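You operate a simulated robot arm through the tools that you are given. There is no shell and no other tool. Be economical: measure what you need, move in short steps, check, and stop when the job is done.

The job below is to be done with a simulated robot arm. You get a single attempt, and the scene is never put back.

Task
Put the clear lamp cap marked "CAP 56" from the top of the test bench on the top of the steel table and the clear lamp cap that says "CAP 37" on the holder side of the packing bench. Open the black pick-up drawer, fetch the yellow box from the top of the steel stand and set it in the inside of the black pick-up drawer, then shut the drawer. Press the letter n key three times. Put the green tube on the front of the low steel table away on the top of the fill bench. Switch the power switch of the table dispenser off. Fetch the small yellow lamp cap and set it on top of the brown labelled carton on the build bench top. Take the plum red box from the build bench top and leave it on top of the blue box there. Open the blue bench drawer, fetch the yellow bracket marked "3" from the build bench top and set it in the inside of the blue bench drawer, then shut the drawer. Take the green fuse and put it on the middle of the service bench. Put the black motor that says "LOT 56" from the small grey table on the service bench before the right dispenser. Lift the lid of the control box open. Any order will do. Set down upright: clear lamp cap, yellow box, small yellow lamp cap, green fuse.

Only the result counts: the job must be done as asked and must still hold three seconds after the hand-in. Knocking over, shifting, dropping, spilling or breaking anything else fails it. A push-on lid holds only when it is set on centred and level and pressed home; a screw cap is set on level and turned clockwise until tight.

Robot
A 6-joint arm with a two-finger gripper on a trunk, on a base that drives. Base frame: it is fixed to the floor where the robot stands at the start and does not move with it; the origin is under the middle of the robot, x ahead of it, y to its left, z up; the surface under the hand at the start is at about z = 860. Readings come in mm, degrees, newtons and seconds.
With the tool pointing down near the work surface it reaches from about 100 to 840 mm from the robot's upright axis, wherever it stands. Its first joint turns from -166.0 to 166.0 degrees. Places, roughly: black motor [-3750, -6500, 750]; black pick-up drawer [-5800, -1400, 800]; blue bench drawer [4400, -4300, 700]; blue box [5000, -2750, 1000]; clear lamp cap [750, 250, 1000]; green fuse [-3750, -6500, 750]; green tube (3x3x9 cm) [-2600, -8100, 700]; holder side of the packing bench [2900, -200, 800]; inside of the black pick-up drawer [-5800, -1400, 700]; inside of the blue bench drawer [4500, -4300, 700]; labelled carton [5000, -4500, 1000]; letter n key [-5700, -3300, 1300]; lid of the control box [4600, -4300, 900]; middle of the service bench (15x30 cm) [520, -6260, 720]; power switch of the table dispenser [-2800, -8300, 800]; red box [4750, -2750, 1000]; service bench before the right dispenser (22x60 cm [-200, -6300, 720]; small yellow lamp cap (7x7x8 cm) [4600, 400, 800]; top of the fill bench [4700, -6300, 800]; top of the steel table [-600, 1700, 700]; yellow box [-5750, -3000, 750]; yellow bracket [4500, -3500, 750]. Payload 1.66 kg.
Tool frame: the origin (TCP) lies between the finger pads and is the grasp point; the fingertips stand 16 mm ahead of it; z points along the fingers, y is the line along which they close. The gripper opens to 111 mm. The gripper's body begins 104 mm behind the TCP.
Orientation is that of the tool frame in the base frame, as a unit quaternion [w, x, y, z]. With the fingers straight down and closing along the base's y, the tool's x points along the base's -x, its y along +y and its z along -z.

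Tools
- The arm moves only by the tool send_rows. Its argument "series" is a list of rows, each a list of 7 numbers: the shift along the base's x, y, z in mm, then the turn, a rotation vector about the base's x, y, z in degrees, then the finger opening in mm, from 0 to 111. In form: [[dx, dy, dz, ax, ay, az, grip], ...]. A call has 1 to 8 rows; each row is the pose to reach, as a shift and turn from the pose commanded when the call began. Each row takes 0.2 s and may step no farther than 50 mm and 8.6 degrees from the row before; otherwise, or with a gripper value out of range, the whole call is refused. Where a pose cannot be reached the arm comes as near as it can. A force on the tool above 40 N (or 10 N above the force at the start of the call, whichever is more), or a blocked arm, ends the call early, and 0.2 s more pass. Each finger halts on what it meets, pressing with about 27 N; the grip force reading is that of the motor and also rises with nothing between the fingers. The clock runs only during rows and for 0.2 s after the last one: add rows that repeat a pose to give the fingers time. It gives the time, the measured TCP pose, the force on the tool (base axes), the opening and the grip force at its end, in the units of the frame above (readings bear some noise), with the torque about the TCP (base axes, N m) and any sound that the robot's microphone picked up.
- Cameras (640 x 400 px; columns grow to the right, rows downward): "scene" is now at [46.9, 215.6, 1541.8]; the picture's right is [0.16, -0.99, 0.00], its down [-0.80, -0.13, -0.58] and it looks along [0.57, 0.10, -0.81] (base axes); focal length 253 px, centre (320, 200). "wrist" rides on the gripper at [70, 13, -143] in the tool frame; the picture's right is [-0.19, 0.98, 0.00], its down [-0.87, -0.17, -0.47] and it looks along [-0.46, -0.09, 0.88] (tool axes); focal length 230 px, centre (320, 200). There is no depth. A picture from a camera that has moved, and an enlarged one, comes with that camera's place and axes in the base frame and with its lens. The place of the scene camera against the robot may be out by one fixed shift of up to 18 mm in any direction.
- capture(camera): a new picture of that camera. No time passes.
- raise_lower(by): slides the trunk up (or, below 0, down) by that many mm; the arm and the scene camera ride with it, the base frame stays. It gives what a move gives, with no picture.
- roll_base(legs): drives the robot by 1 to 6 legs, each [ahead, left, turn to the left] in mm, mm and degrees, along the robot's own axes; the way and the turn of a leg run together, so that a leg with both is an arc; at most 1500 mm and 180 degrees a leg. The arm and the cameras ride along, it lands a little off, and it stops where it bumps. It gives what a move gives.
- pan_tilt(pan, tilt): turns the head with the scene camera to pan (to the left, within 120 degrees either way) and tilt (down, from -29 to 69), counted from straight ahead of the robot. It gives what a move gives.
- zoom(camera, box): a new picture of the part [left, top, right, bottom] of that camera's present view, enlarged. No time passes.
- finish_job(): hands the job in; it is judged then, once.

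Go step by step. Nothing tells you exact positions but the pictures and the camera data: compare them with the known pose of the tool, close in by small moves and look again before you grip or let go. The budget is 577 turns and 360 pictures, counting those below and the enlarged ones. Unless the task says otherwise, let go and move clear before handing in, and close with one line.

The tools are called after ">>>" as a command line: name --pt "numbers of a row" for each row, then --argument value for the rest, lists and objects as JSON in quotes. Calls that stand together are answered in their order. send_rows: Moves the arm, as the interface text tells. Its arguments: {"type":"object","properties":{"series":{"type":"array","items":{"type":"array","items":{"type":"number"}}}},"required":["series"]} The other tools are called the same way: raise_lower (by) slides the trunk up or down; roll_base (legs) drives the base; pan_tilt (pan, tilt) turns the head that bears the scene camera; capture (camera) takes a picture; zoom (camera, box) takes an enlarged picture of a part of a camera's view; finish_job () hands the job in.

At the start:

```text
time_s: 0.0
tool_pos: [426.3, 134.3, 1137.9]
orientation: [0.0, 0.0, 1.0, -0.001]
force: [0.8, 0.1, 0.5]
ft_torque: [0.01, 0.02, -0.01]
grip_width: 110.8
gripper_force: 0.0
trunk travel left (down, up): [-150.0, 440.0]
robot x, y, heading: [0.2, -0.8, -0.0]
head pan, tilt: [9.5, 54.3]
```

scene: 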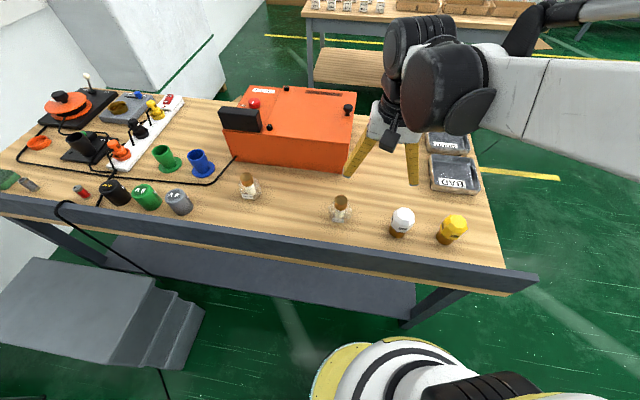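
wrist: 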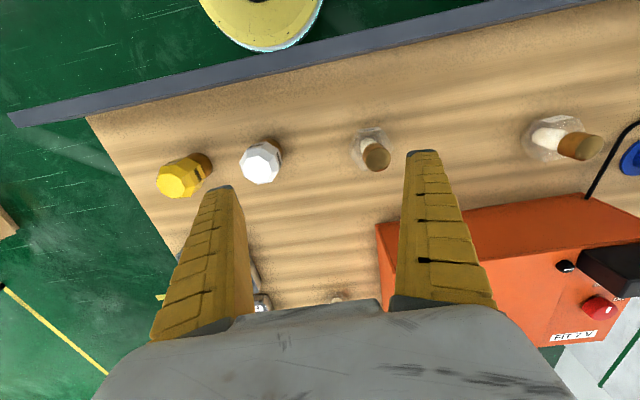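

I see the test bench with several lamp caps in front of the robot. I'll enlarge to read the markings.

>>> zoom --camera "scene" --box '[220, 150, 480, 260]'

>>> zoom --camera "wrist" --box '[320, 90, 640, 200]'

```text
2.46 times, centred on (350, 205) of scene
camera zoom: at [46.9, 215.6, 1541.8], right [0.16, -0.99, 0.0], down [-0.8, -0.13, -0.58], along [0.57, 0.1, -0.81], focal length 623 px, centre (246, 188)
```

zoom: 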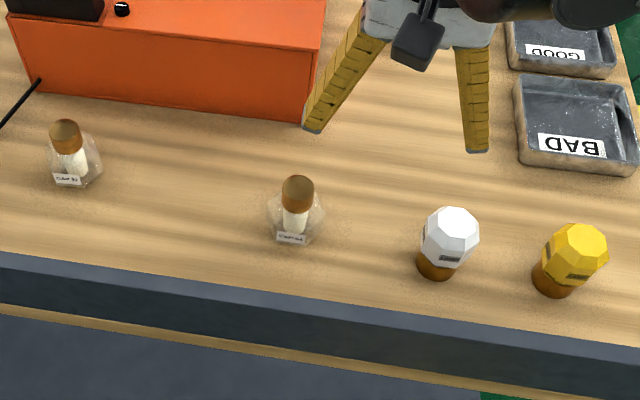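

```text
2.00 times, centred on (480, 145) of wrist
camera zoom: at [357.2, 148.4, 1280.4], right [0.19, 0.98, 0.0], down [0.87, -0.17, 0.47], along [0.46, -0.09, -0.88], focal length 460 px, centre (0, 310)
```

zoom: 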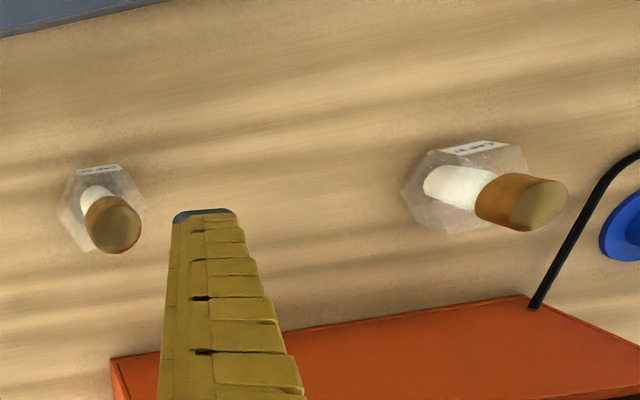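

>>> zoom --camera "scene" --box '[228, 160, 278, 210]'

>>> zoom --camera "scene" --box '[320, 182, 370, 232]'

>>> zoom --camera "scene" --box '[380, 195, 480, 255]'

```text
8.00 times, centred on (253, 185) of scene
camera zoom: at [46.9, 215.6, 1541.8], right [0.16, -0.99, 0.0], down [-0.8, -0.13, -0.58], along [0.57, 0.1, -0.81], focal length 2026 px, centre (856, 320)
```

zoom: 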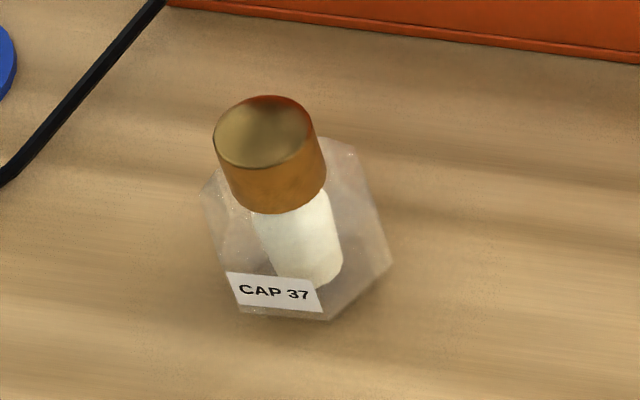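

```text
8.00 times, centred on (345, 207) of scene
camera zoom: at [46.9, 215.6, 1541.8], right [0.16, -0.99, 0.0], down [-0.8, -0.13, -0.58], along [0.57, 0.1, -0.81], focal length 2026 px, centre (120, 144)
```

zoom: 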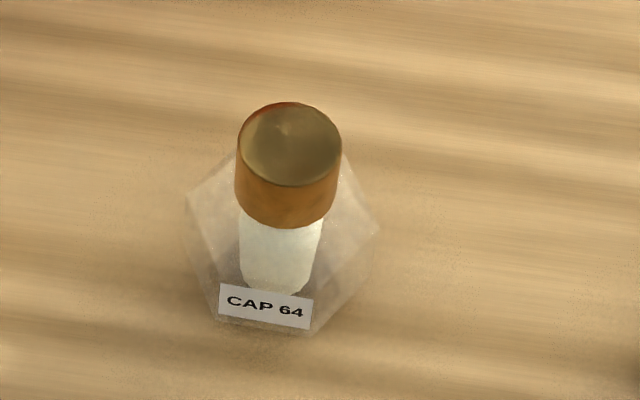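

```text
6.40 times, centred on (430, 225) of scene
camera zoom: at [46.9, 215.6, 1541.8], right [0.16, -0.99, 0.0], down [-0.8, -0.13, -0.58], along [0.57, 0.1, -0.81], focal length 1620 px, centre (-384, 40)
```

zoom: 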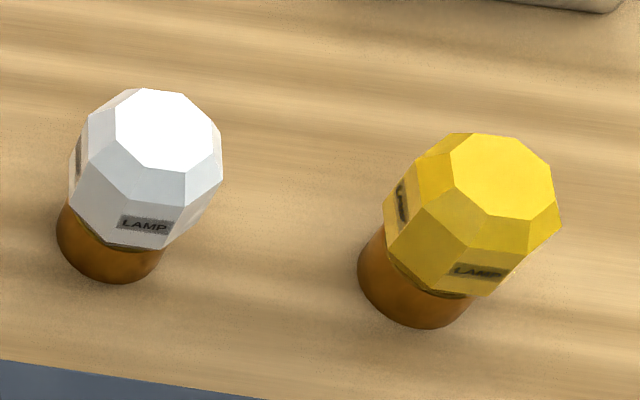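

CAP 37 and CAP 64 are in front; CAP 56 is not yet seen. I'll look around with the head.

>>> pan_tilt --pan 0 --tilt 25

>>> capture --camera "scene"

>>> pan_tilt --pan 50 --tilt 35

>>> capture --camera "scene"

>>> pan_tilt --pan 110 --tilt 30

>>> capture --camera "scene"

>>> pan_tilt --pan -70 --tilt 20

>>> capture --camera "scene"

```text
time_s: 0.9
tool_pos: [428.0, 134.4, 1138.3]
orientation: [0.0, 0.0, 1.0, -0.001]
force: [-0.6, 0.9, 0.0]
ft_torque: [0.01, 0.0, -0.01]
grip_width: 110.9
gripper_force: 0.2
trunk travel left (down, up): [-150.0, 440.0]
robot x, y, heading: [2.7, 2.0, 0.2]
head pan, tilt: [0.0, 25.0]
```

```text
352 pictures are left
camera scene: at [67.2, 203.6, 1584.9], right [0.0, -1.0, 0.0], down [-0.42, 0.0, -0.91], along [0.91, 0.0, -0.42], focal length 253 px, centre (320, 200)
```

scene: 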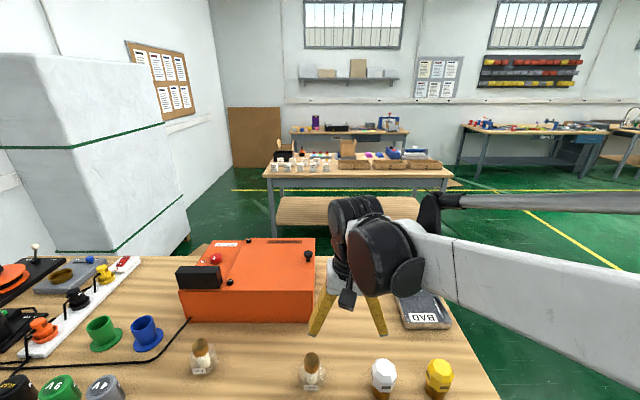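

```text
time_s: 2.1
tool_pos: [425.7, 133.4, 1139.6]
orientation: [0.001, 0.0, 1.0, 0.0]
force: [-0.5, -0.1, -0.5]
ft_torque: [-0.01, -0.01, 0.02]
grip_width: 111.1
gripper_force: 0.0
trunk travel left (down, up): [-150.0, 440.0]
robot x, y, heading: [-0.1, 0.3, 0.1]
head pan, tilt: [50.0, 35.0]
```

```text
351 pictures are left
camera scene: at [31.8, 271.0, 1569.3], right [0.77, -0.64, 0.0], down [-0.37, -0.44, -0.82], along [0.53, 0.63, -0.57], focal length 253 px, centre (320, 200)
```

scene: 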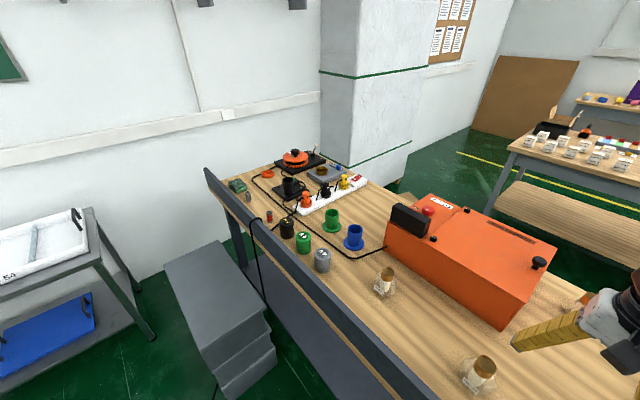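

```text
time_s: 3.4
tool_pos: [426.4, 134.0, 1138.5]
orientation: [0.0, 0.0, 1.0, 0.0]
force: [-0.2, 0.6, 0.1]
ft_torque: [-0.03, 0.01, -0.03]
grip_width: 110.9
gripper_force: 0.2
trunk travel left (down, up): [-150.0, 440.0]
robot x, y, heading: [1.5, 0.5, 0.0]
head pan, tilt: [110.0, 30.0]
```

```text
350 pictures are left
camera scene: at [-55.8, 288.6, 1577.0], right [0.94, 0.34, 0.0], down [0.17, -0.47, -0.87], along [-0.3, 0.81, -0.5], focal length 253 px, centre (320, 200)
```

scene: 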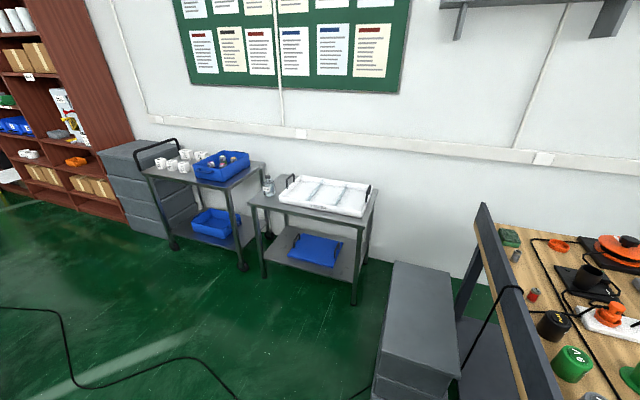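

```text
time_s: 6.1
tool_pos: [427.3, 133.2, 1139.5]
orientation: [0.0, 0.0, 1.0, 0.0]
force: [0.3, -0.2, 0.6]
ft_torque: [0.02, 0.01, -0.04]
grip_width: 111.1
gripper_force: 0.1
trunk travel left (down, up): [-150.0, 440.0]
robot x, y, heading: [2.0, 1.1, 0.2]
head pan, tilt: [-70.0, 20.0]
```

```text
349 pictures are left
camera scene: at [7.0, 116.1, 1593.1], right [-0.94, -0.34, 0.0], down [-0.12, 0.32, -0.94], along [0.32, -0.88, -0.34], focal length 253 px, centre (320, 200)
```

scene: 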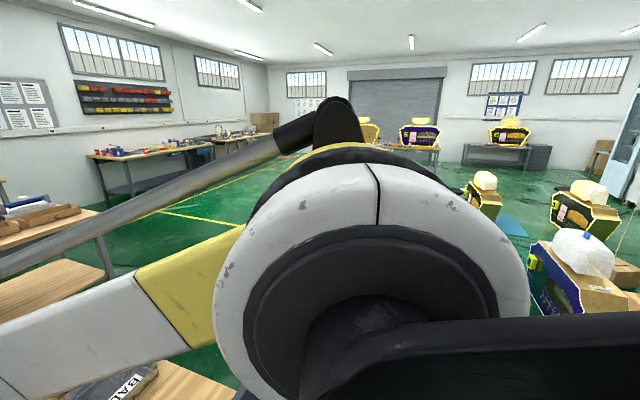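

CAP 56 is probably behind the orange box. I'll raise the trunk for a better view and shift the arm to the right.

>>> raise_lower --by 300

>>> pan_tilt --pan 0 --tilt 50

>>> capture --camera "scene"

>>> capture --camera "wrist"

```text
time_s: 9.1
tool_pos: [425.9, 134.7, 1437.8]
orientation: [0.0, -0.001, 1.0, 0.0]
force: [1.0, -0.4, -0.7]
ft_torque: [0.01, 0.02, 0.03]
grip_width: 111.1
gripper_force: 0.0
trunk travel left (down, up): [-450.0, 140.0]
robot x, y, heading: [-2.5, 1.2, -0.2]
head pan, tilt: [-70.0, 20.0]
```

```text
time_s: 10.5
tool_pos: [427.0, 133.8, 1438.8]
orientation: [0.0, 0.001, 1.0, 0.0]
force: [0.2, -0.2, 0.7]
ft_torque: [0.01, 0.01, -0.01]
grip_width: 110.9
gripper_force: 0.1
trunk travel left (down, up): [-450.0, 140.0]
robot x, y, heading: [-1.0, 0.5, -0.1]
head pan, tilt: [0.0, 50.0]
```

```text
348 pictures are left
camera scene: at [52.1, 203.5, 1847.5], right [0.0, -1.0, 0.0], down [-0.77, 0.0, -0.64], along [0.64, 0.0, -0.77], focal length 253 px, centre (320, 200)
```

scene: 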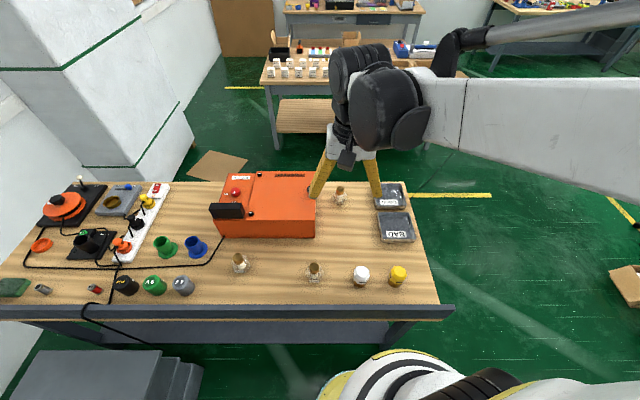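

```text
347 pictures are left
camera wrist: at [357.2, 148.4, 1580.4], right [0.19, 0.98, 0.0], down [0.87, -0.17, 0.47], along [0.46, -0.09, -0.88], focal length 230 px, centre (320, 200)
```

wrist: 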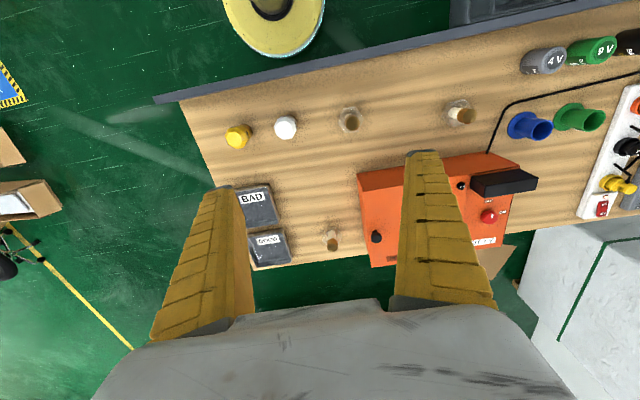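

>>> zoom --camera "scene" --box '[315, 170, 365, 220]'

>>> zoom --camera "wrist" --box '[310, 215, 360, 265]'

>>> zoom --camera "wrist" --box '[430, 80, 500, 130]'

```text
8.00 times, centred on (340, 195) of scene
camera zoom: at [52.1, 203.5, 1847.5], right [0.0, -1.0, 0.0], down [-0.77, 0.0, -0.64], along [0.64, 0.0, -0.77], focal length 2026 px, centre (160, 240)
```

zoom: 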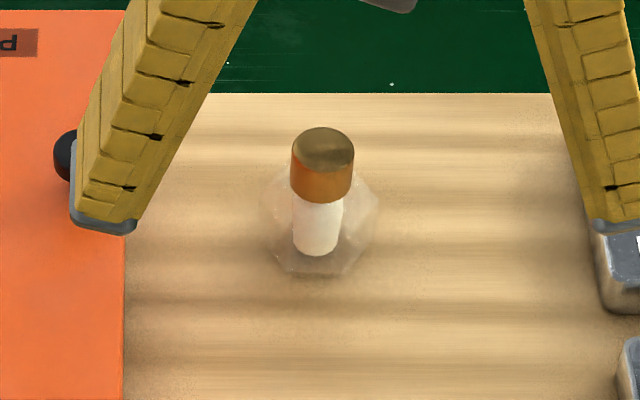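

```text
8.00 times, centred on (335, 240) of wrist
camera zoom: at [357.2, 148.4, 1580.4], right [0.19, 0.98, 0.0], down [0.87, -0.17, 0.47], along [0.46, -0.09, -0.88], focal length 1841 px, centre (200, -120)
```

zoom: 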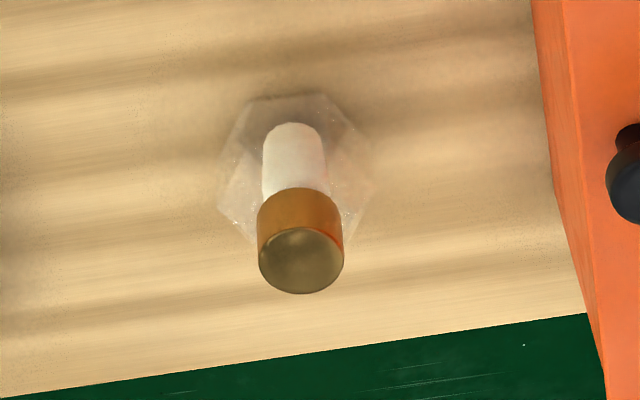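

```text
8.00 times, centred on (465, 105) of wrist
camera zoom: at [357.2, 148.4, 1580.4], right [0.19, 0.98, 0.0], down [0.87, -0.17, 0.47], along [0.46, -0.09, -0.88], focal length 1841 px, centre (-840, 960)
```

zoom: 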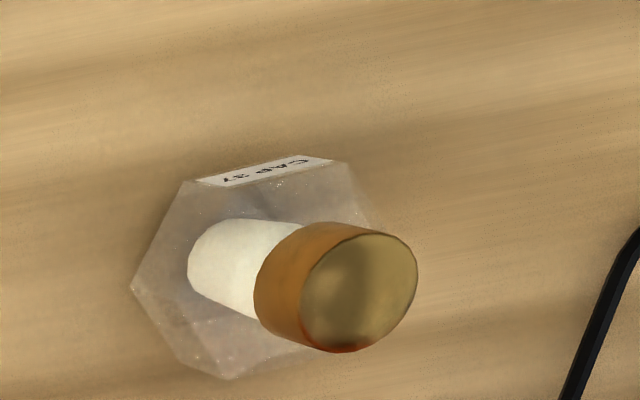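

The clear cap right of the orange box is likely CAP 56 (label faces away). First I take CAP 37, at about [530, 541, 915] at its brown top; I lower the trunk and move over it.

>>> raise_lower --by -300

>>> send_rows --pt "12 45 0 0 0 0 111" --pt "24 90 0 0 0 0 111" --pt "36 135 0 0 0 0 111" --pt "48 180 0 0 0 0 111" --pt "60 225 0 0 0 0 111" --pt "72 270 0 0 0 0 111" --pt "84 315 0 0 0 0 111" --pt "94 360 0 0 0 0 111"

>>> send_rows --pt "5 25 -20 0 0 0 111" --pt "9 47 -60 0 0 0 111"

>>> capture --camera "wrist"

>>> pan_tilt --pan 40 --tilt 45

>>> capture --camera "scene"

```text
time_s: 13.5
tool_pos: [426.4, 133.8, 1138.3]
orientation: [0.0, 0.0, 1.0, -0.001]
force: [0.3, -1.1, 0.1]
ft_torque: [-0.01, 0.0, 0.0]
grip_width: 111.0
gripper_force: 0.1
trunk travel left (down, up): [-150.0, 440.0]
robot x, y, heading: [-0.3, 0.7, 0.1]
head pan, tilt: [0.0, 50.0]
```

```text
time_s: 15.3
tool_pos: [521.4, 497.9, 1137.2]
orientation: [-0.001, 0.001, 1.0, 0.0]
force: [1.0, -0.1, -0.5]
ft_torque: [-0.02, -0.02, 0.01]
grip_width: 110.8
gripper_force: 0.1
trunk travel left (down, up): [-150.0, 440.0]
robot x, y, heading: [2.9, -2.0, -0.1]
head pan, tilt: [0.0, 50.0]
```

```text
time_s: 15.9
tool_pos: [529.7, 541.2, 1076.6]
orientation: [0.0, 0.0, 1.0, 0.002]
force: [-1.1, 0.2, 0.5]
ft_torque: [-0.01, 0.02, 0.0]
grip_width: 110.7
gripper_force: 0.0
trunk travel left (down, up): [-150.0, 440.0]
robot x, y, heading: [3.8, -2.0, -0.0]
head pan, tilt: [0.0, 50.0]
```

```text
343 pictures are left
camera wrist: at [460.1, 556.2, 1218.6], right [0.19, 0.98, 0.0], down [0.87, -0.17, 0.47], along [0.46, -0.09, -0.88], focal length 230 px, centre (320, 200)
```

wrist: 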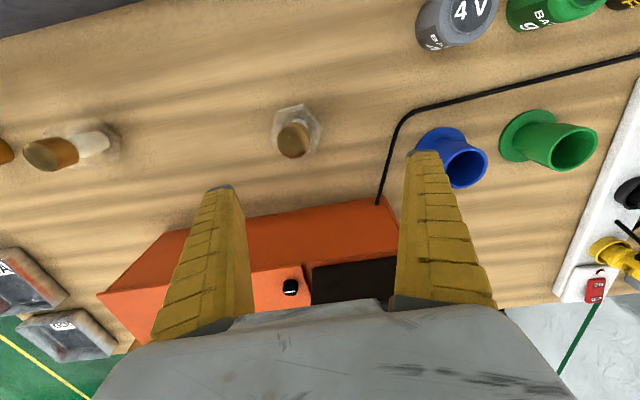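

```text
time_s: 17.0
tool_pos: [529.4, 540.5, 1076.5]
orientation: [0.0, 0.0, 1.0, 0.001]
force: [0.0, -0.3, 0.6]
ft_torque: [-0.02, 0.0, 0.0]
grip_width: 111.2
gripper_force: 0.0
trunk travel left (down, up): [-150.0, 440.0]
robot x, y, heading: [-1.4, 0.6, -0.1]
head pan, tilt: [40.0, 45.0]
```

```text
342 pictures are left
camera scene: at [37.5, 255.8, 1554.4], right [0.64, -0.77, 0.0], down [-0.54, -0.45, -0.71], along [0.54, 0.45, -0.71], focal length 253 px, centre (320, 200)
```

scene: 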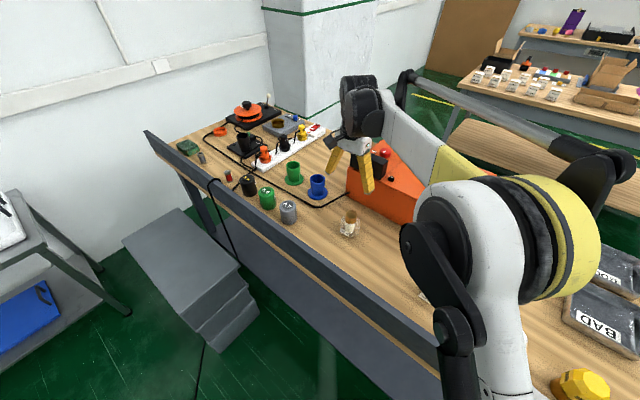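

The brown top triangulates to about [518, 514, 950]. I shift and descend part of the way, then check.

>>> send_rows --pt "-11 -27 0 0 0 0 80" --pt "-11 -27 -45 0 0 0 80" --pt "-11 -27 -76 0 0 0 80"

>>> capture --camera "wrist"

>>> zoom --camera "scene" --box '[300, 140, 420, 260]'

```text
time_s: 17.8
tool_pos: [520.8, 514.4, 1001.8]
orientation: [0.0, -0.001, 1.0, 0.0]
force: [1.0, -0.6, -0.8]
ft_torque: [-0.01, 0.03, -0.03]
grip_width: 81.4
gripper_force: 1.2
trunk travel left (down, up): [-150.0, 440.0]
robot x, y, heading: [-1.4, -3.1, 0.1]
head pan, tilt: [40.0, 45.0]
```

```text
341 pictures are left
camera wrist: at [450.6, 528.7, 1144.0], right [0.19, 0.98, 0.0], down [0.87, -0.17, 0.47], along [0.46, -0.09, -0.88], focal length 230 px, centre (320, 200)
```

wrist: 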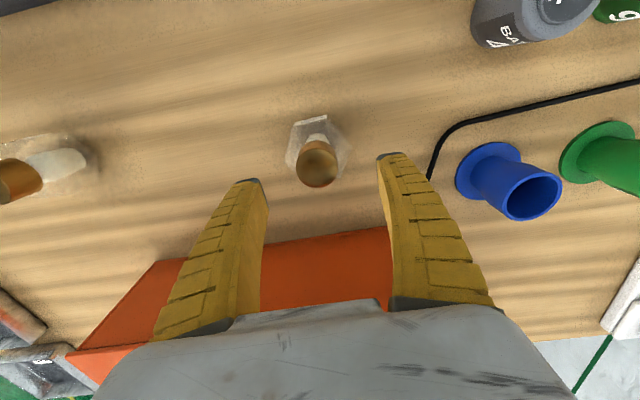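

```text
3.33 times, centred on (360, 200) of scene
camera zoom: at [37.8, 256.4, 1554.3], right [0.64, -0.77, 0.0], down [-0.54, -0.45, -0.71], along [0.54, 0.45, -0.71], focal length 844 px, centre (187, 200)
```

zoom: 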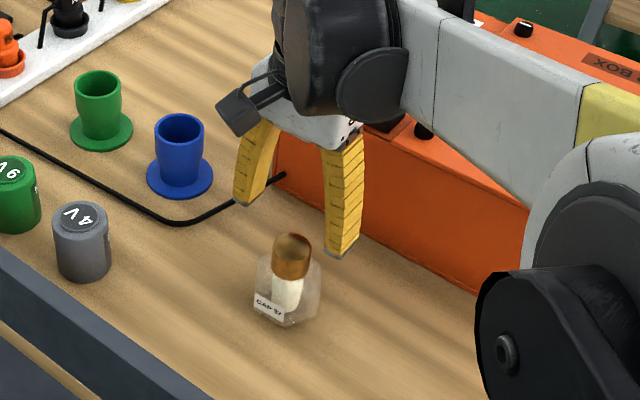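

Aligned within a couple of millimetres; I descend on the brown top and grip.

>>> send_rows --pt "-2 -1 -35 0 0 0 80" --pt "-2 -1 -64 0 0 0 80"

>>> capture --camera "wrist"

>>> zoom --camera "scene" --box '[300, 140, 420, 260]'

```text
time_s: 18.4
tool_pos: [517.3, 513.7, 938.6]
orientation: [0.0, 0.0, 1.0, 0.001]
force: [0.1, 0.2, -0.3]
ft_torque: [-0.02, -0.01, 0.03]
grip_width: 81.5
gripper_force: 0.9
trunk travel left (down, up): [-150.0, 440.0]
robot x, y, heading: [0.9, 2.0, -0.2]
head pan, tilt: [40.0, 45.0]
```

```text
339 pictures are left
camera wrist: at [447.0, 528.5, 1081.2], right [0.19, 0.98, 0.0], down [0.87, -0.17, 0.47], along [0.46, -0.09, -0.88], focal length 230 px, centre (320, 200)
```

wrist: 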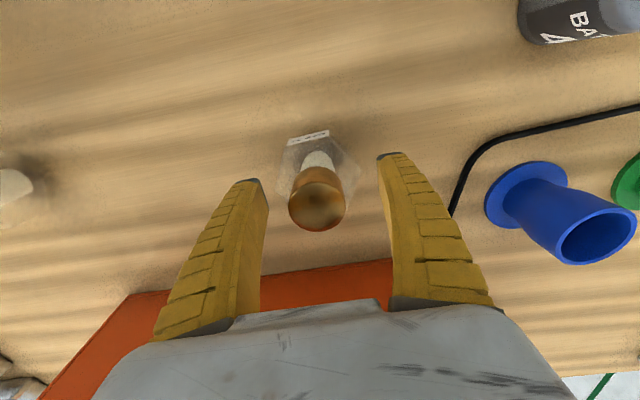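

```text
3.33 times, centred on (360, 200) of scene
camera zoom: at [37.6, 256.1, 1554.4], right [0.64, -0.77, 0.0], down [-0.54, -0.45, -0.71], along [0.54, 0.45, -0.71], focal length 844 px, centre (187, 200)
```

zoom: 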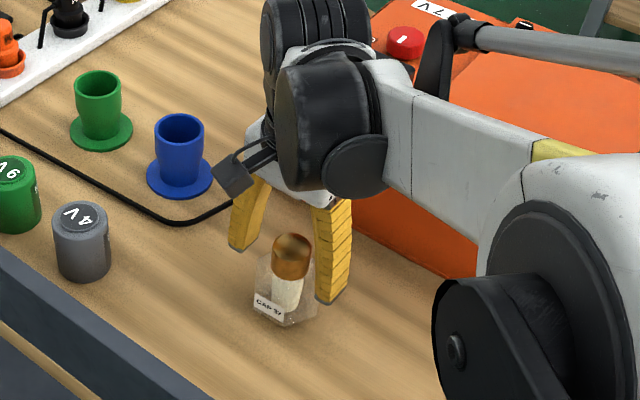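

>>> send_rows --pt "0 0 -3 0 0 0 50" --pt "0 0 -3 0 0 0 34" --pt "0 0 -3 0 0 0 30" --pt "0 0 -3 0 0 0 30"

>>> send_rows --pt "0 0 30 0 0 0 30" --pt "0 0 80 0 0 0 30" --pt "0 0 130 0 0 0 30"

>>> capture --camera "wrist"

```text
time_s: 19.4
tool_pos: [516.2, 513.3, 938.9]
orientation: [0.001, 0.0, 1.0, 0.001]
force: [8.6, 6.6, 32.2]
ft_torque: [0.21, -0.45, -0.01]
grip_width: 40.5
gripper_force: 26.7
trunk travel left (down, up): [-150.0, 440.0]
robot x, y, heading: [1.4, -0.1, -0.1]
head pan, tilt: [40.0, 45.0]
```

```text
time_s: 20.2
tool_pos: [516.7, 512.6, 1068.8]
orientation: [0.001, 0.001, 1.0, 0.001]
force: [-0.2, 0.2, -0.7]
ft_torque: [0.03, -0.01, -0.01]
grip_width: 33.9
gripper_force: 4.2
trunk travel left (down, up): [-150.0, 440.0]
robot x, y, heading: [-3.5, 1.0, -0.1]
head pan, tilt: [40.0, 45.0]
```

```text
337 pictures are left
camera wrist: at [447.2, 526.7, 1210.9], right [0.19, 0.98, 0.0], down [0.87, -0.17, 0.47], along [0.46, -0.09, -0.88], focal length 230 px, centre (320, 200)
```

wrist: 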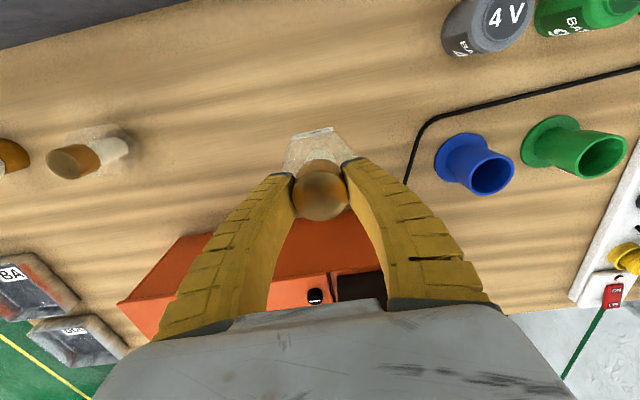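

>>> send_rows --pt "0 0 0 0 0 0 15" --pt "0 0 0 0 0 0 15"

>>> zoom --camera "scene" --box '[300, 100, 420, 220]'

```text
time_s: 20.8
tool_pos: [517.1, 512.9, 1069.3]
orientation: [0.0, 0.0, 1.0, 0.0]
force: [-0.5, 0.5, -1.8]
ft_torque: [0.03, 0.01, 0.01]
grip_width: 30.8
gripper_force: 27.2
trunk travel left (down, up): [-150.0, 440.0]
robot x, y, heading: [-1.7, -4.7, 0.0]
head pan, tilt: [40.0, 45.0]
```

```text
3.33 times, centred on (360, 160) of scene
camera zoom: at [37.4, 255.9, 1554.4], right [0.64, -0.77, 0.0], down [-0.54, -0.45, -0.71], along [0.54, 0.45, -0.71], focal length 844 px, centre (187, 333)
```

zoom: 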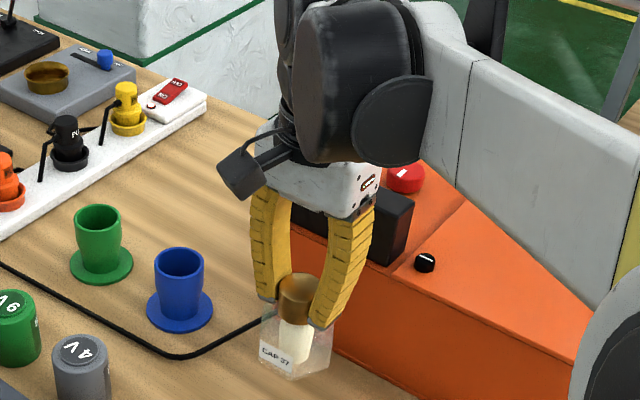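

CAP 37 is held. I bring the arm back and look at the packing bench.

>>> send_rows --pt "-10 -45 20 0 0 0 15" --pt "-20 -90 40 0 0 0 15" --pt "-35 -135 60 0 0 0 15" --pt "-50 -180 80 0 0 0 15" --pt "-65 -225 100 0 0 0 15" --pt "-80 -270 100 0 0 0 15" --pt "-95 -315 100 0 0 0 15" --pt "-100 -350 100 0 0 0 15"

>>> pan_tilt --pan 0 --tilt 20

>>> zoom --camera "scene" --box '[220, 100, 480, 260]'

>>> capture --camera "scene"

```text
refused: row 1 steps farther than a row can; nothing moved
```

```text
time_s: 21.9
tool_pos: [517.5, 513.7, 1068.7]
orientation: [0.0, 0.0, 1.0, 0.0]
force: [0.6, -0.5, -2.0]
ft_torque: [-0.03, 0.03, -0.03]
grip_width: 30.5
gripper_force: 27.4
trunk travel left (down, up): [-150.0, 440.0]
robot x, y, heading: [-1.9, 0.4, -0.0]
head pan, tilt: [0.0, 20.0]
```

```text
2.46 times, centred on (350, 180) of scene
camera zoom: at [68.3, 203.8, 1593.0], right [0.0, -1.0, 0.0], down [-0.34, 0.0, -0.94], along [0.94, 0.0, -0.34], focal length 623 px, centre (246, 249)
```

zoom: 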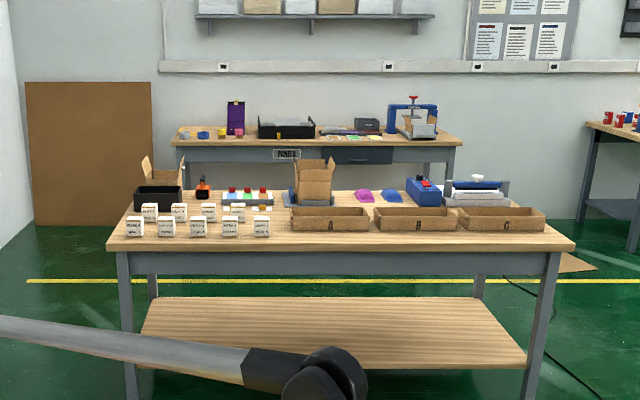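

```text
334 pictures are left
camera scene: at [68.3, 203.8, 1593.0], right [0.0, -1.0, 0.0], down [-0.34, 0.0, -0.94], along [0.94, 0.0, -0.34], focal length 253 px, centre (320, 200)
```

scene: 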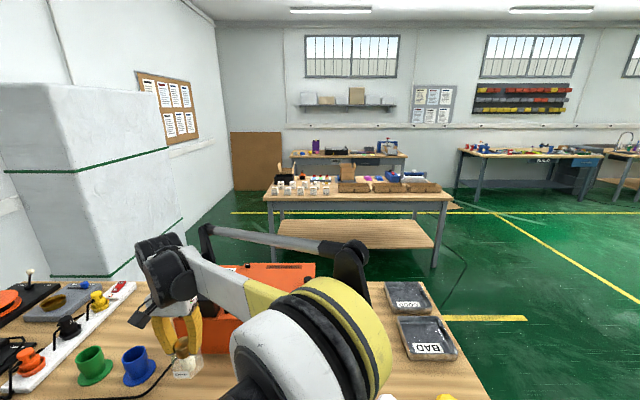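

>>> send_rows --pt "-12 -44 13 0 0 0 15" --pt "-24 -88 26 0 0 0 15" --pt "-36 -132 39 0 0 0 15" --pt "-48 -176 52 0 0 0 15" --pt "-60 -220 65 0 0 0 15" --pt "-72 -264 78 0 0 0 15" --pt "-84 -308 91 0 0 0 15" --pt "-96 -352 104 0 0 0 15"

>>> pan_tilt --pan -60 --tilt 45

>>> capture --camera "scene"

>>> pan_tilt --pan -100 --tilt 35

>>> capture --camera "scene"

```text
time_s: 23.7
tool_pos: [419.3, 160.0, 1169.5]
orientation: [0.0, 0.0, 1.0, 0.0]
force: [0.0, 0.5, -1.0]
ft_torque: [0.01, -0.02, -0.02]
grip_width: 30.5
gripper_force: 27.3
trunk travel left (down, up): [-150.0, 440.0]
robot x, y, heading: [2.4, -0.9, 0.1]
head pan, tilt: [0.0, 20.0]
```

```text
time_s: 25.0
tool_pos: [420.3, 162.0, 1169.0]
orientation: [0.0, -0.001, 1.0, 0.0]
force: [0.4, -0.1, -1.7]
ft_torque: [-0.02, -0.04, 0.0]
grip_width: 30.0
gripper_force: 27.0
trunk travel left (down, up): [-150.0, 440.0]
robot x, y, heading: [-0.7, 0.8, 0.1]
head pan, tilt: [-60.0, 45.0]
```

```text
333 pictures are left
camera scene: at [15.9, 133.2, 1554.5], right [-0.87, -0.5, 0.0], down [-0.35, 0.61, -0.71], along [0.35, -0.61, -0.71], focal length 253 px, centre (320, 200)
```

scene: 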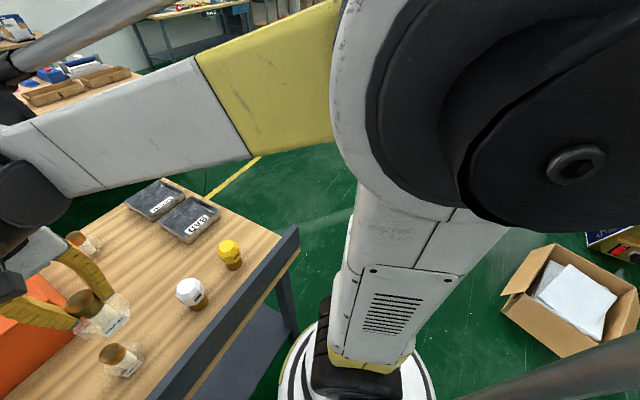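

```text
time_s: 26.0
tool_pos: [421.2, 161.6, 1167.7]
orientation: [0.0, 0.001, 1.0, 0.0]
force: [-0.1, -0.5, -2.1]
ft_torque: [0.0, 0.0, 0.01]
grip_width: 29.8
gripper_force: 27.0
trunk travel left (down, up): [-150.0, 440.0]
robot x, y, heading: [0.6, -1.3, 0.3]
head pan, tilt: [-100.0, 35.0]
```

```text
332 pictures are left
camera scene: at [-40.0, 116.9, 1569.2], right [-0.98, 0.17, 0.0], down [0.1, 0.57, -0.82], along [-0.14, -0.81, -0.57], focal length 253 px, centre (320, 200)
```

scene: 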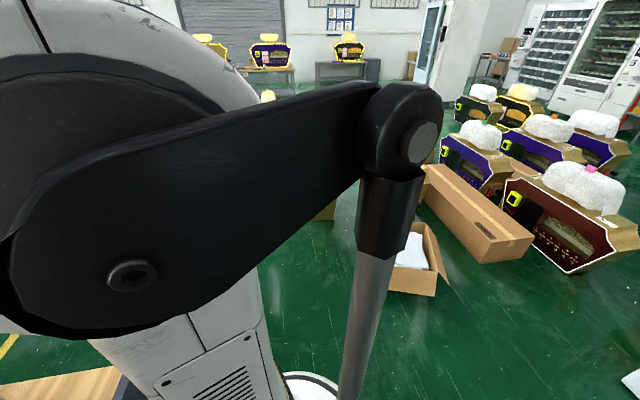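

>>> zoom --camera "wrist" --box '[240, 100, 400, 240]'

>>> pan_tilt --pan -10 --tilt 50

>>> zoom --camera "scene" --box '[240, 110, 400, 250]'

```text
2.86 times, centred on (320, 170) of wrist
camera zoom: at [351.1, 175.3, 1310.3], right [0.19, 0.98, 0.0], down [0.87, -0.17, 0.47], along [0.46, -0.09, -0.88], focal length 657 px, centre (320, 286)
```

zoom: 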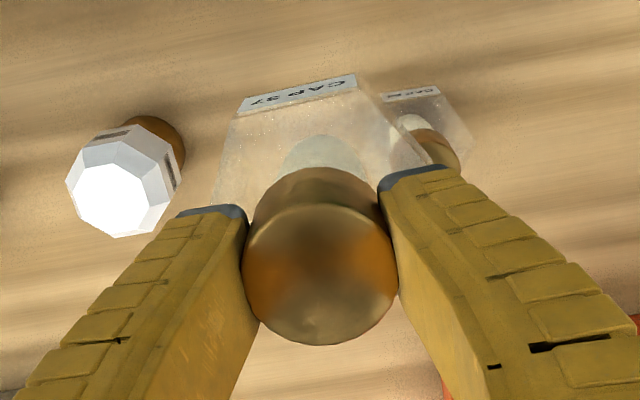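

```text
time_s: 27.7
tool_pos: [420.1, 161.4, 1168.2]
orientation: [0.0, 0.0, 1.0, 0.0]
force: [0.1, 0.1, -1.1]
ft_torque: [0.01, -0.03, 0.01]
grip_width: 29.7
gripper_force: 26.8
trunk travel left (down, up): [-150.0, 440.0]
robot x, y, heading: [-3.0, -3.4, -0.1]
head pan, tilt: [-10.0, 50.0]
```

```text
2.86 times, centred on (320, 180) of scene
camera zoom: at [51.0, 190.2, 1547.5], right [-0.17, -0.98, 0.0], down [-0.75, 0.13, -0.64], along [0.63, -0.11, -0.77], focal length 724 px, centre (320, 257)
```

zoom: 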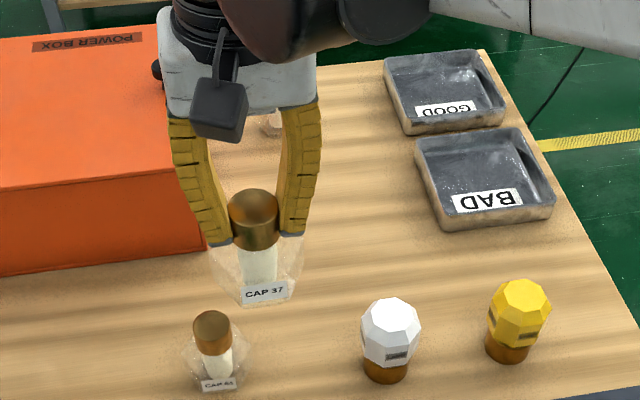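

The cap is held well. I drive out to the right of the bench, then ahead past it.

>>> roll_base --legs '[[0, -950, 0], [1400, 0, 0]]'

>>> pan_tilt --pan -10 --tilt 25

>>> capture --camera "scene"

>>> pan_tilt --pan 30 --tilt 25

>>> capture --camera "scene"

```text
time_s: 39.5
tool_pos: [1844.1, -840.4, 1168.7]
orientation: [0.0, 0.008, 1.0, 0.0]
force: [0.8, -1.1, -1.2]
ft_torque: [-0.01, 0.0, 0.03]
grip_width: 29.3
gripper_force: 27.0
trunk travel left (down, up): [-150.0, 440.0]
robot x, y, heading: [1417.0, -990.5, -1.2]
head pan, tilt: [-10.0, 50.0]
```

```text
time_s: 40.4
tool_pos: [1843.2, -839.5, 1168.5]
orientation: [0.0, 0.008, 1.0, 0.001]
force: [0.0, -0.2, -2.4]
ft_torque: [-0.02, -0.02, -0.03]
grip_width: 29.1
gripper_force: 27.0
trunk travel left (down, up): [-150.0, 440.0]
robot x, y, heading: [1420.4, -994.7, -0.8]
head pan, tilt: [-10.0, 25.0]
```

```text
329 pictures are left
camera scene: at [1489.0, -807.4, 1584.9], right [-0.19, -0.98, 0.0], down [-0.42, 0.08, -0.91], along [0.89, -0.17, -0.42], focal length 253 px, centre (320, 200)
```

scene: 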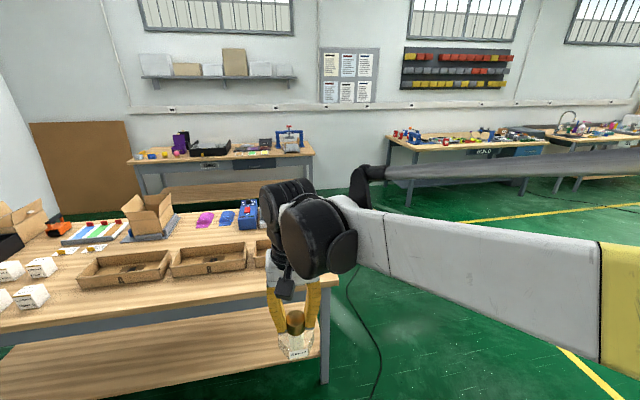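

```text
time_s: 41.4
tool_pos: [1843.2, -840.0, 1168.2]
orientation: [0.001, 0.009, 1.0, 0.0]
force: [-0.3, -0.4, -0.9]
ft_torque: [-0.03, 0.01, -0.01]
grip_width: 29.0
gripper_force: 27.5
trunk travel left (down, up): [-150.0, 440.0]
robot x, y, heading: [1425.6, -994.1, -1.1]
head pan, tilt: [30.0, 25.0]
```

```text
328 pictures are left
camera scene: at [1479.2, -745.2, 1585.0], right [0.48, -0.88, 0.0], down [-0.37, -0.2, -0.91], along [0.79, 0.44, -0.42], focal length 253 px, centre (320, 200)
```

scene: 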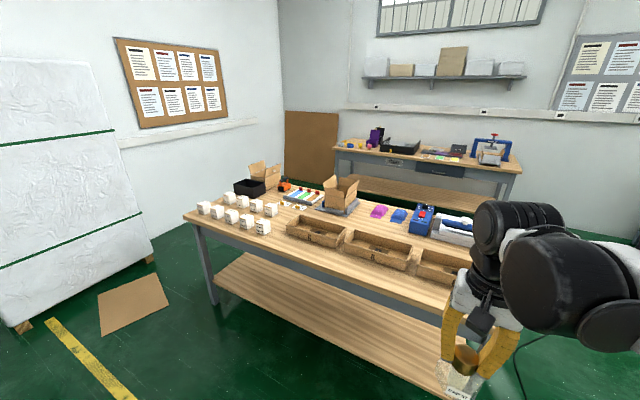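

>>> zoom --camera "scene" --box '[180, 140, 520, 300]'

>>> pan_tilt --pan -35 --tilt 30

>>> capture --camera "scene"

```text
1.88 times, centred on (350, 220) of scene
camera zoom: at [1479.2, -745.2, 1585.0], right [0.48, -0.88, 0.0], down [-0.37, -0.2, -0.91], along [0.79, 0.44, -0.42], focal length 477 px, centre (264, 162)
```

zoom: 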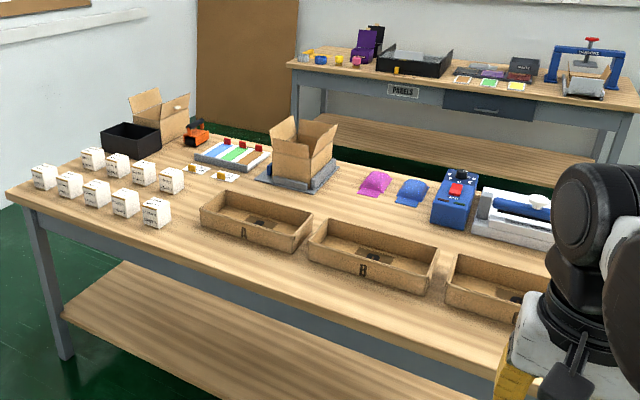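

```text
time_s: 42.8
tool_pos: [1842.7, -840.8, 1168.3]
orientation: [0.0, 0.008, 1.0, 0.0]
force: [0.1, -0.3, -1.5]
ft_torque: [0.01, -0.01, -0.01]
grip_width: 29.3
gripper_force: 27.4
trunk travel left (down, up): [-150.0, 440.0]
robot x, y, heading: [1426.0, -993.5, -1.0]
head pan, tilt: [-35.0, 30.0]
```

```text
326 pictures are left
camera scene: at [1471.8, -842.9, 1577.0], right [-0.59, -0.81, 0.0], down [-0.4, 0.29, -0.87], along [0.7, -0.51, -0.5], focal length 253 px, centre (320, 200)
```

scene: 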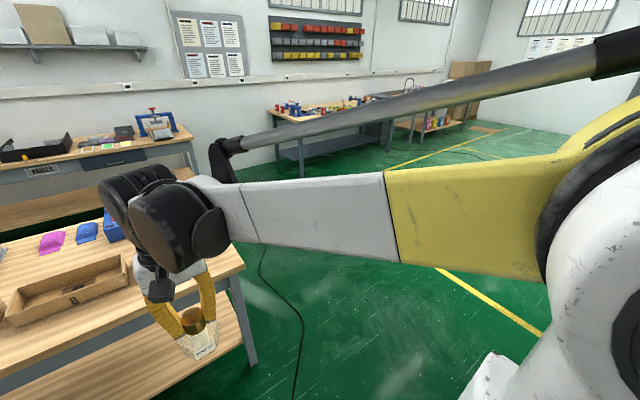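

I will go around the right end of the packing bench to its far side, where the carton holder stands.

>>> roll_base --legs '[[0, -650, 1], [1500, 0, 0], [750, 0, 0]]'

>>> pan_tilt --pan 80 --tilt 30

>>> capture --camera "scene"

>>> pan_tilt --pan 0 --tilt 20

>>> capture --camera "scene"

```text
time_s: 57.0
tool_pos: [4081.7, -1496.8, 1169.2]
orientation: [0.0, 0.007, 1.0, 0.0]
force: [-0.5, -0.6, -1.8]
ft_torque: [-0.01, -0.01, -0.02]
grip_width: 28.6
gripper_force: 27.3
trunk travel left (down, up): [-150.0, 440.0]
robot x, y, heading: [3662.7, -1651.6, -0.9]
head pan, tilt: [-35.0, 30.0]
```

```text
time_s: 59.0
tool_pos: [4082.0, -1496.5, 1169.5]
orientation: [0.0, 0.006, 1.0, 0.0]
force: [-0.3, -0.1, -1.9]
ft_torque: [0.01, -0.04, -0.02]
grip_width: 28.8
gripper_force: 26.6
trunk travel left (down, up): [-150.0, 440.0]
robot x, y, heading: [3664.2, -1656.3, -0.8]
head pan, tilt: [80.0, 30.0]
```

```text
325 pictures are left
camera scene: at [3654.8, -1359.4, 1577.0], right [0.98, -0.19, 0.0], down [-0.09, -0.49, -0.87], along [0.16, 0.85, -0.5], focal length 253 px, centre (320, 200)
```

scene: 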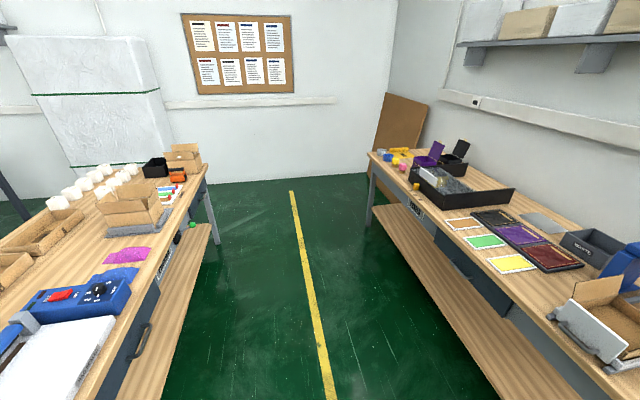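

```text
time_s: 60.5
tool_pos: [4082.4, -1497.0, 1168.7]
orientation: [-0.001, 0.007, 1.0, 0.0]
force: [0.1, 0.8, -1.9]
ft_torque: [0.0, 0.0, -0.01]
grip_width: 28.9
gripper_force: 27.3
trunk travel left (down, up): [-150.0, 440.0]
robot x, y, heading: [3659.7, -1649.7, -1.0]
head pan, tilt: [0.0, 20.0]
```

```text
324 pictures are left
camera scene: at [3731.0, -1449.4, 1593.1], right [-0.01, -1.0, 0.0], down [-0.34, 0.0, -0.94], along [0.94, -0.01, -0.34], focal length 253 px, centre (320, 200)
```

scene: 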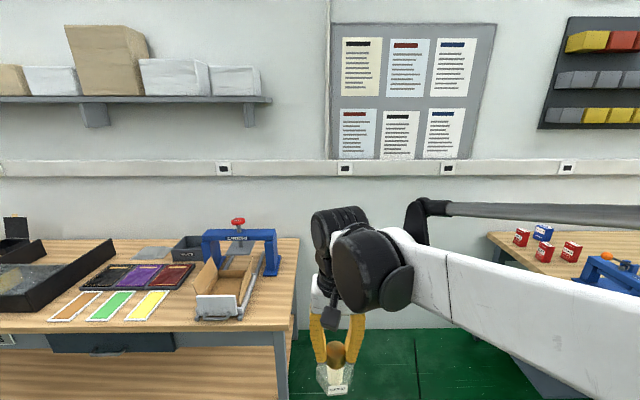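

Both benches flank a clear aisle. I raise the trunk a little, roll up the aisle to level with the holder, and turn to face the packing bench.

>>> raise_lower --by 80

>>> roll_base --legs '[[0, 1400, 1], [0, 0, 180]]'

>>> pan_tilt --pan 0 --tilt 50

>>> capture --camera "scene"

>>> capture --camera "wrist"

```text
time_s: 61.7
tool_pos: [4082.9, -1496.8, 1249.3]
orientation: [0.0, 0.008, 1.0, 0.0]
force: [0.4, 0.1, -1.4]
ft_torque: [0.02, 0.0, -0.03]
grip_width: 28.4
gripper_force: 27.3
trunk travel left (down, up): [-230.0, 360.0]
robot x, y, heading: [3663.3, -1654.8, -0.8]
head pan, tilt: [0.0, 20.0]
```

```text
time_s: 75.8
tool_pos: [3242.4, -377.3, 1248.8]
orientation: [0.0, 0.999, -0.037, 0.0]
force: [0.5, -0.4, -2.2]
ft_torque: [0.01, -0.04, 0.01]
grip_width: 28.5
gripper_force: 26.7
trunk travel left (down, up): [-230.0, 360.0]
robot x, y, heading: [3675.5, -247.0, 175.5]
head pan, tilt: [0.0, 20.0]
```

```text
time_s: 76.8
tool_pos: [3242.9, -378.8, 1248.6]
orientation: [0.0, 0.999, -0.037, 0.0]
force: [-0.1, -0.1, -1.3]
ft_torque: [0.0, 0.03, 0.0]
grip_width: 28.5
gripper_force: 27.1
trunk travel left (down, up): [-230.0, 360.0]
robot x, y, heading: [3672.3, -247.9, 175.7]
head pan, tilt: [0.0, 50.0]
```

```text
323 pictures are left
camera scene: at [3597.8, -420.3, 1627.6], right [0.07, 1.0, 0.0], down [0.76, -0.06, -0.64], along [-0.64, 0.05, -0.77], focal length 253 px, centre (320, 200)
```

scene: 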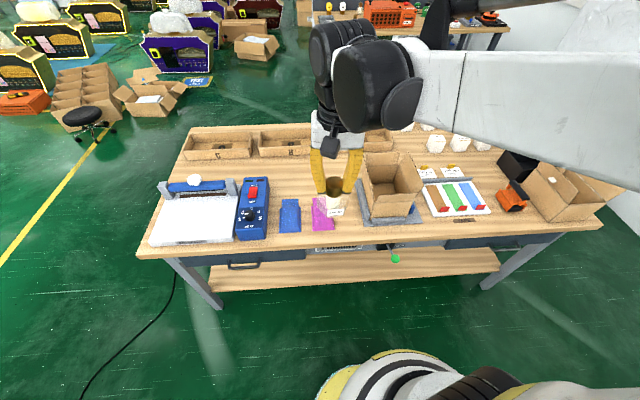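

```text
322 pictures are left
camera wrist: at [3311.7, -395.8, 1390.3], right [-0.26, -0.97, 0.0], down [-0.85, 0.23, 0.47], along [-0.46, 0.12, -0.88], focal length 230 px, centre (320, 200)
```

wrist: 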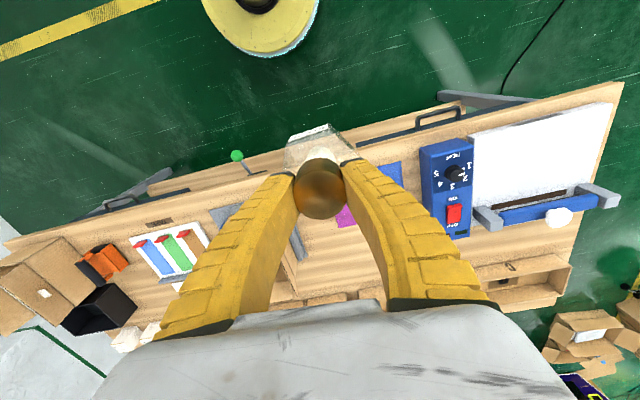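

>>> zoom --camera "scene" --box '[270, 130, 450, 270]'

```text
2.86 times, centred on (360, 200) of scene
camera zoom: at [3597.8, -420.3, 1627.6], right [0.07, 1.0, 0.0], down [0.76, -0.06, -0.64], along [-0.64, 0.05, -0.77], focal length 724 px, centre (206, 200)
```

zoom: 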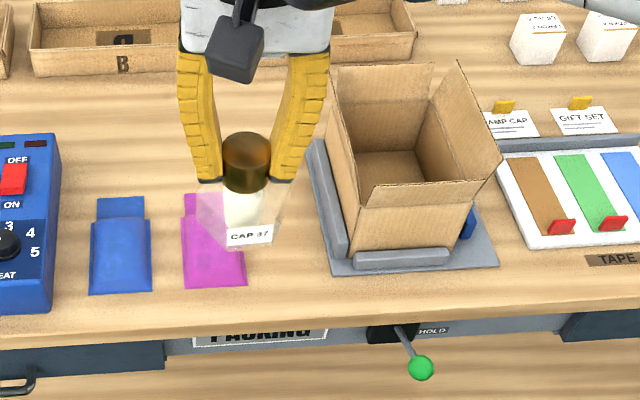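

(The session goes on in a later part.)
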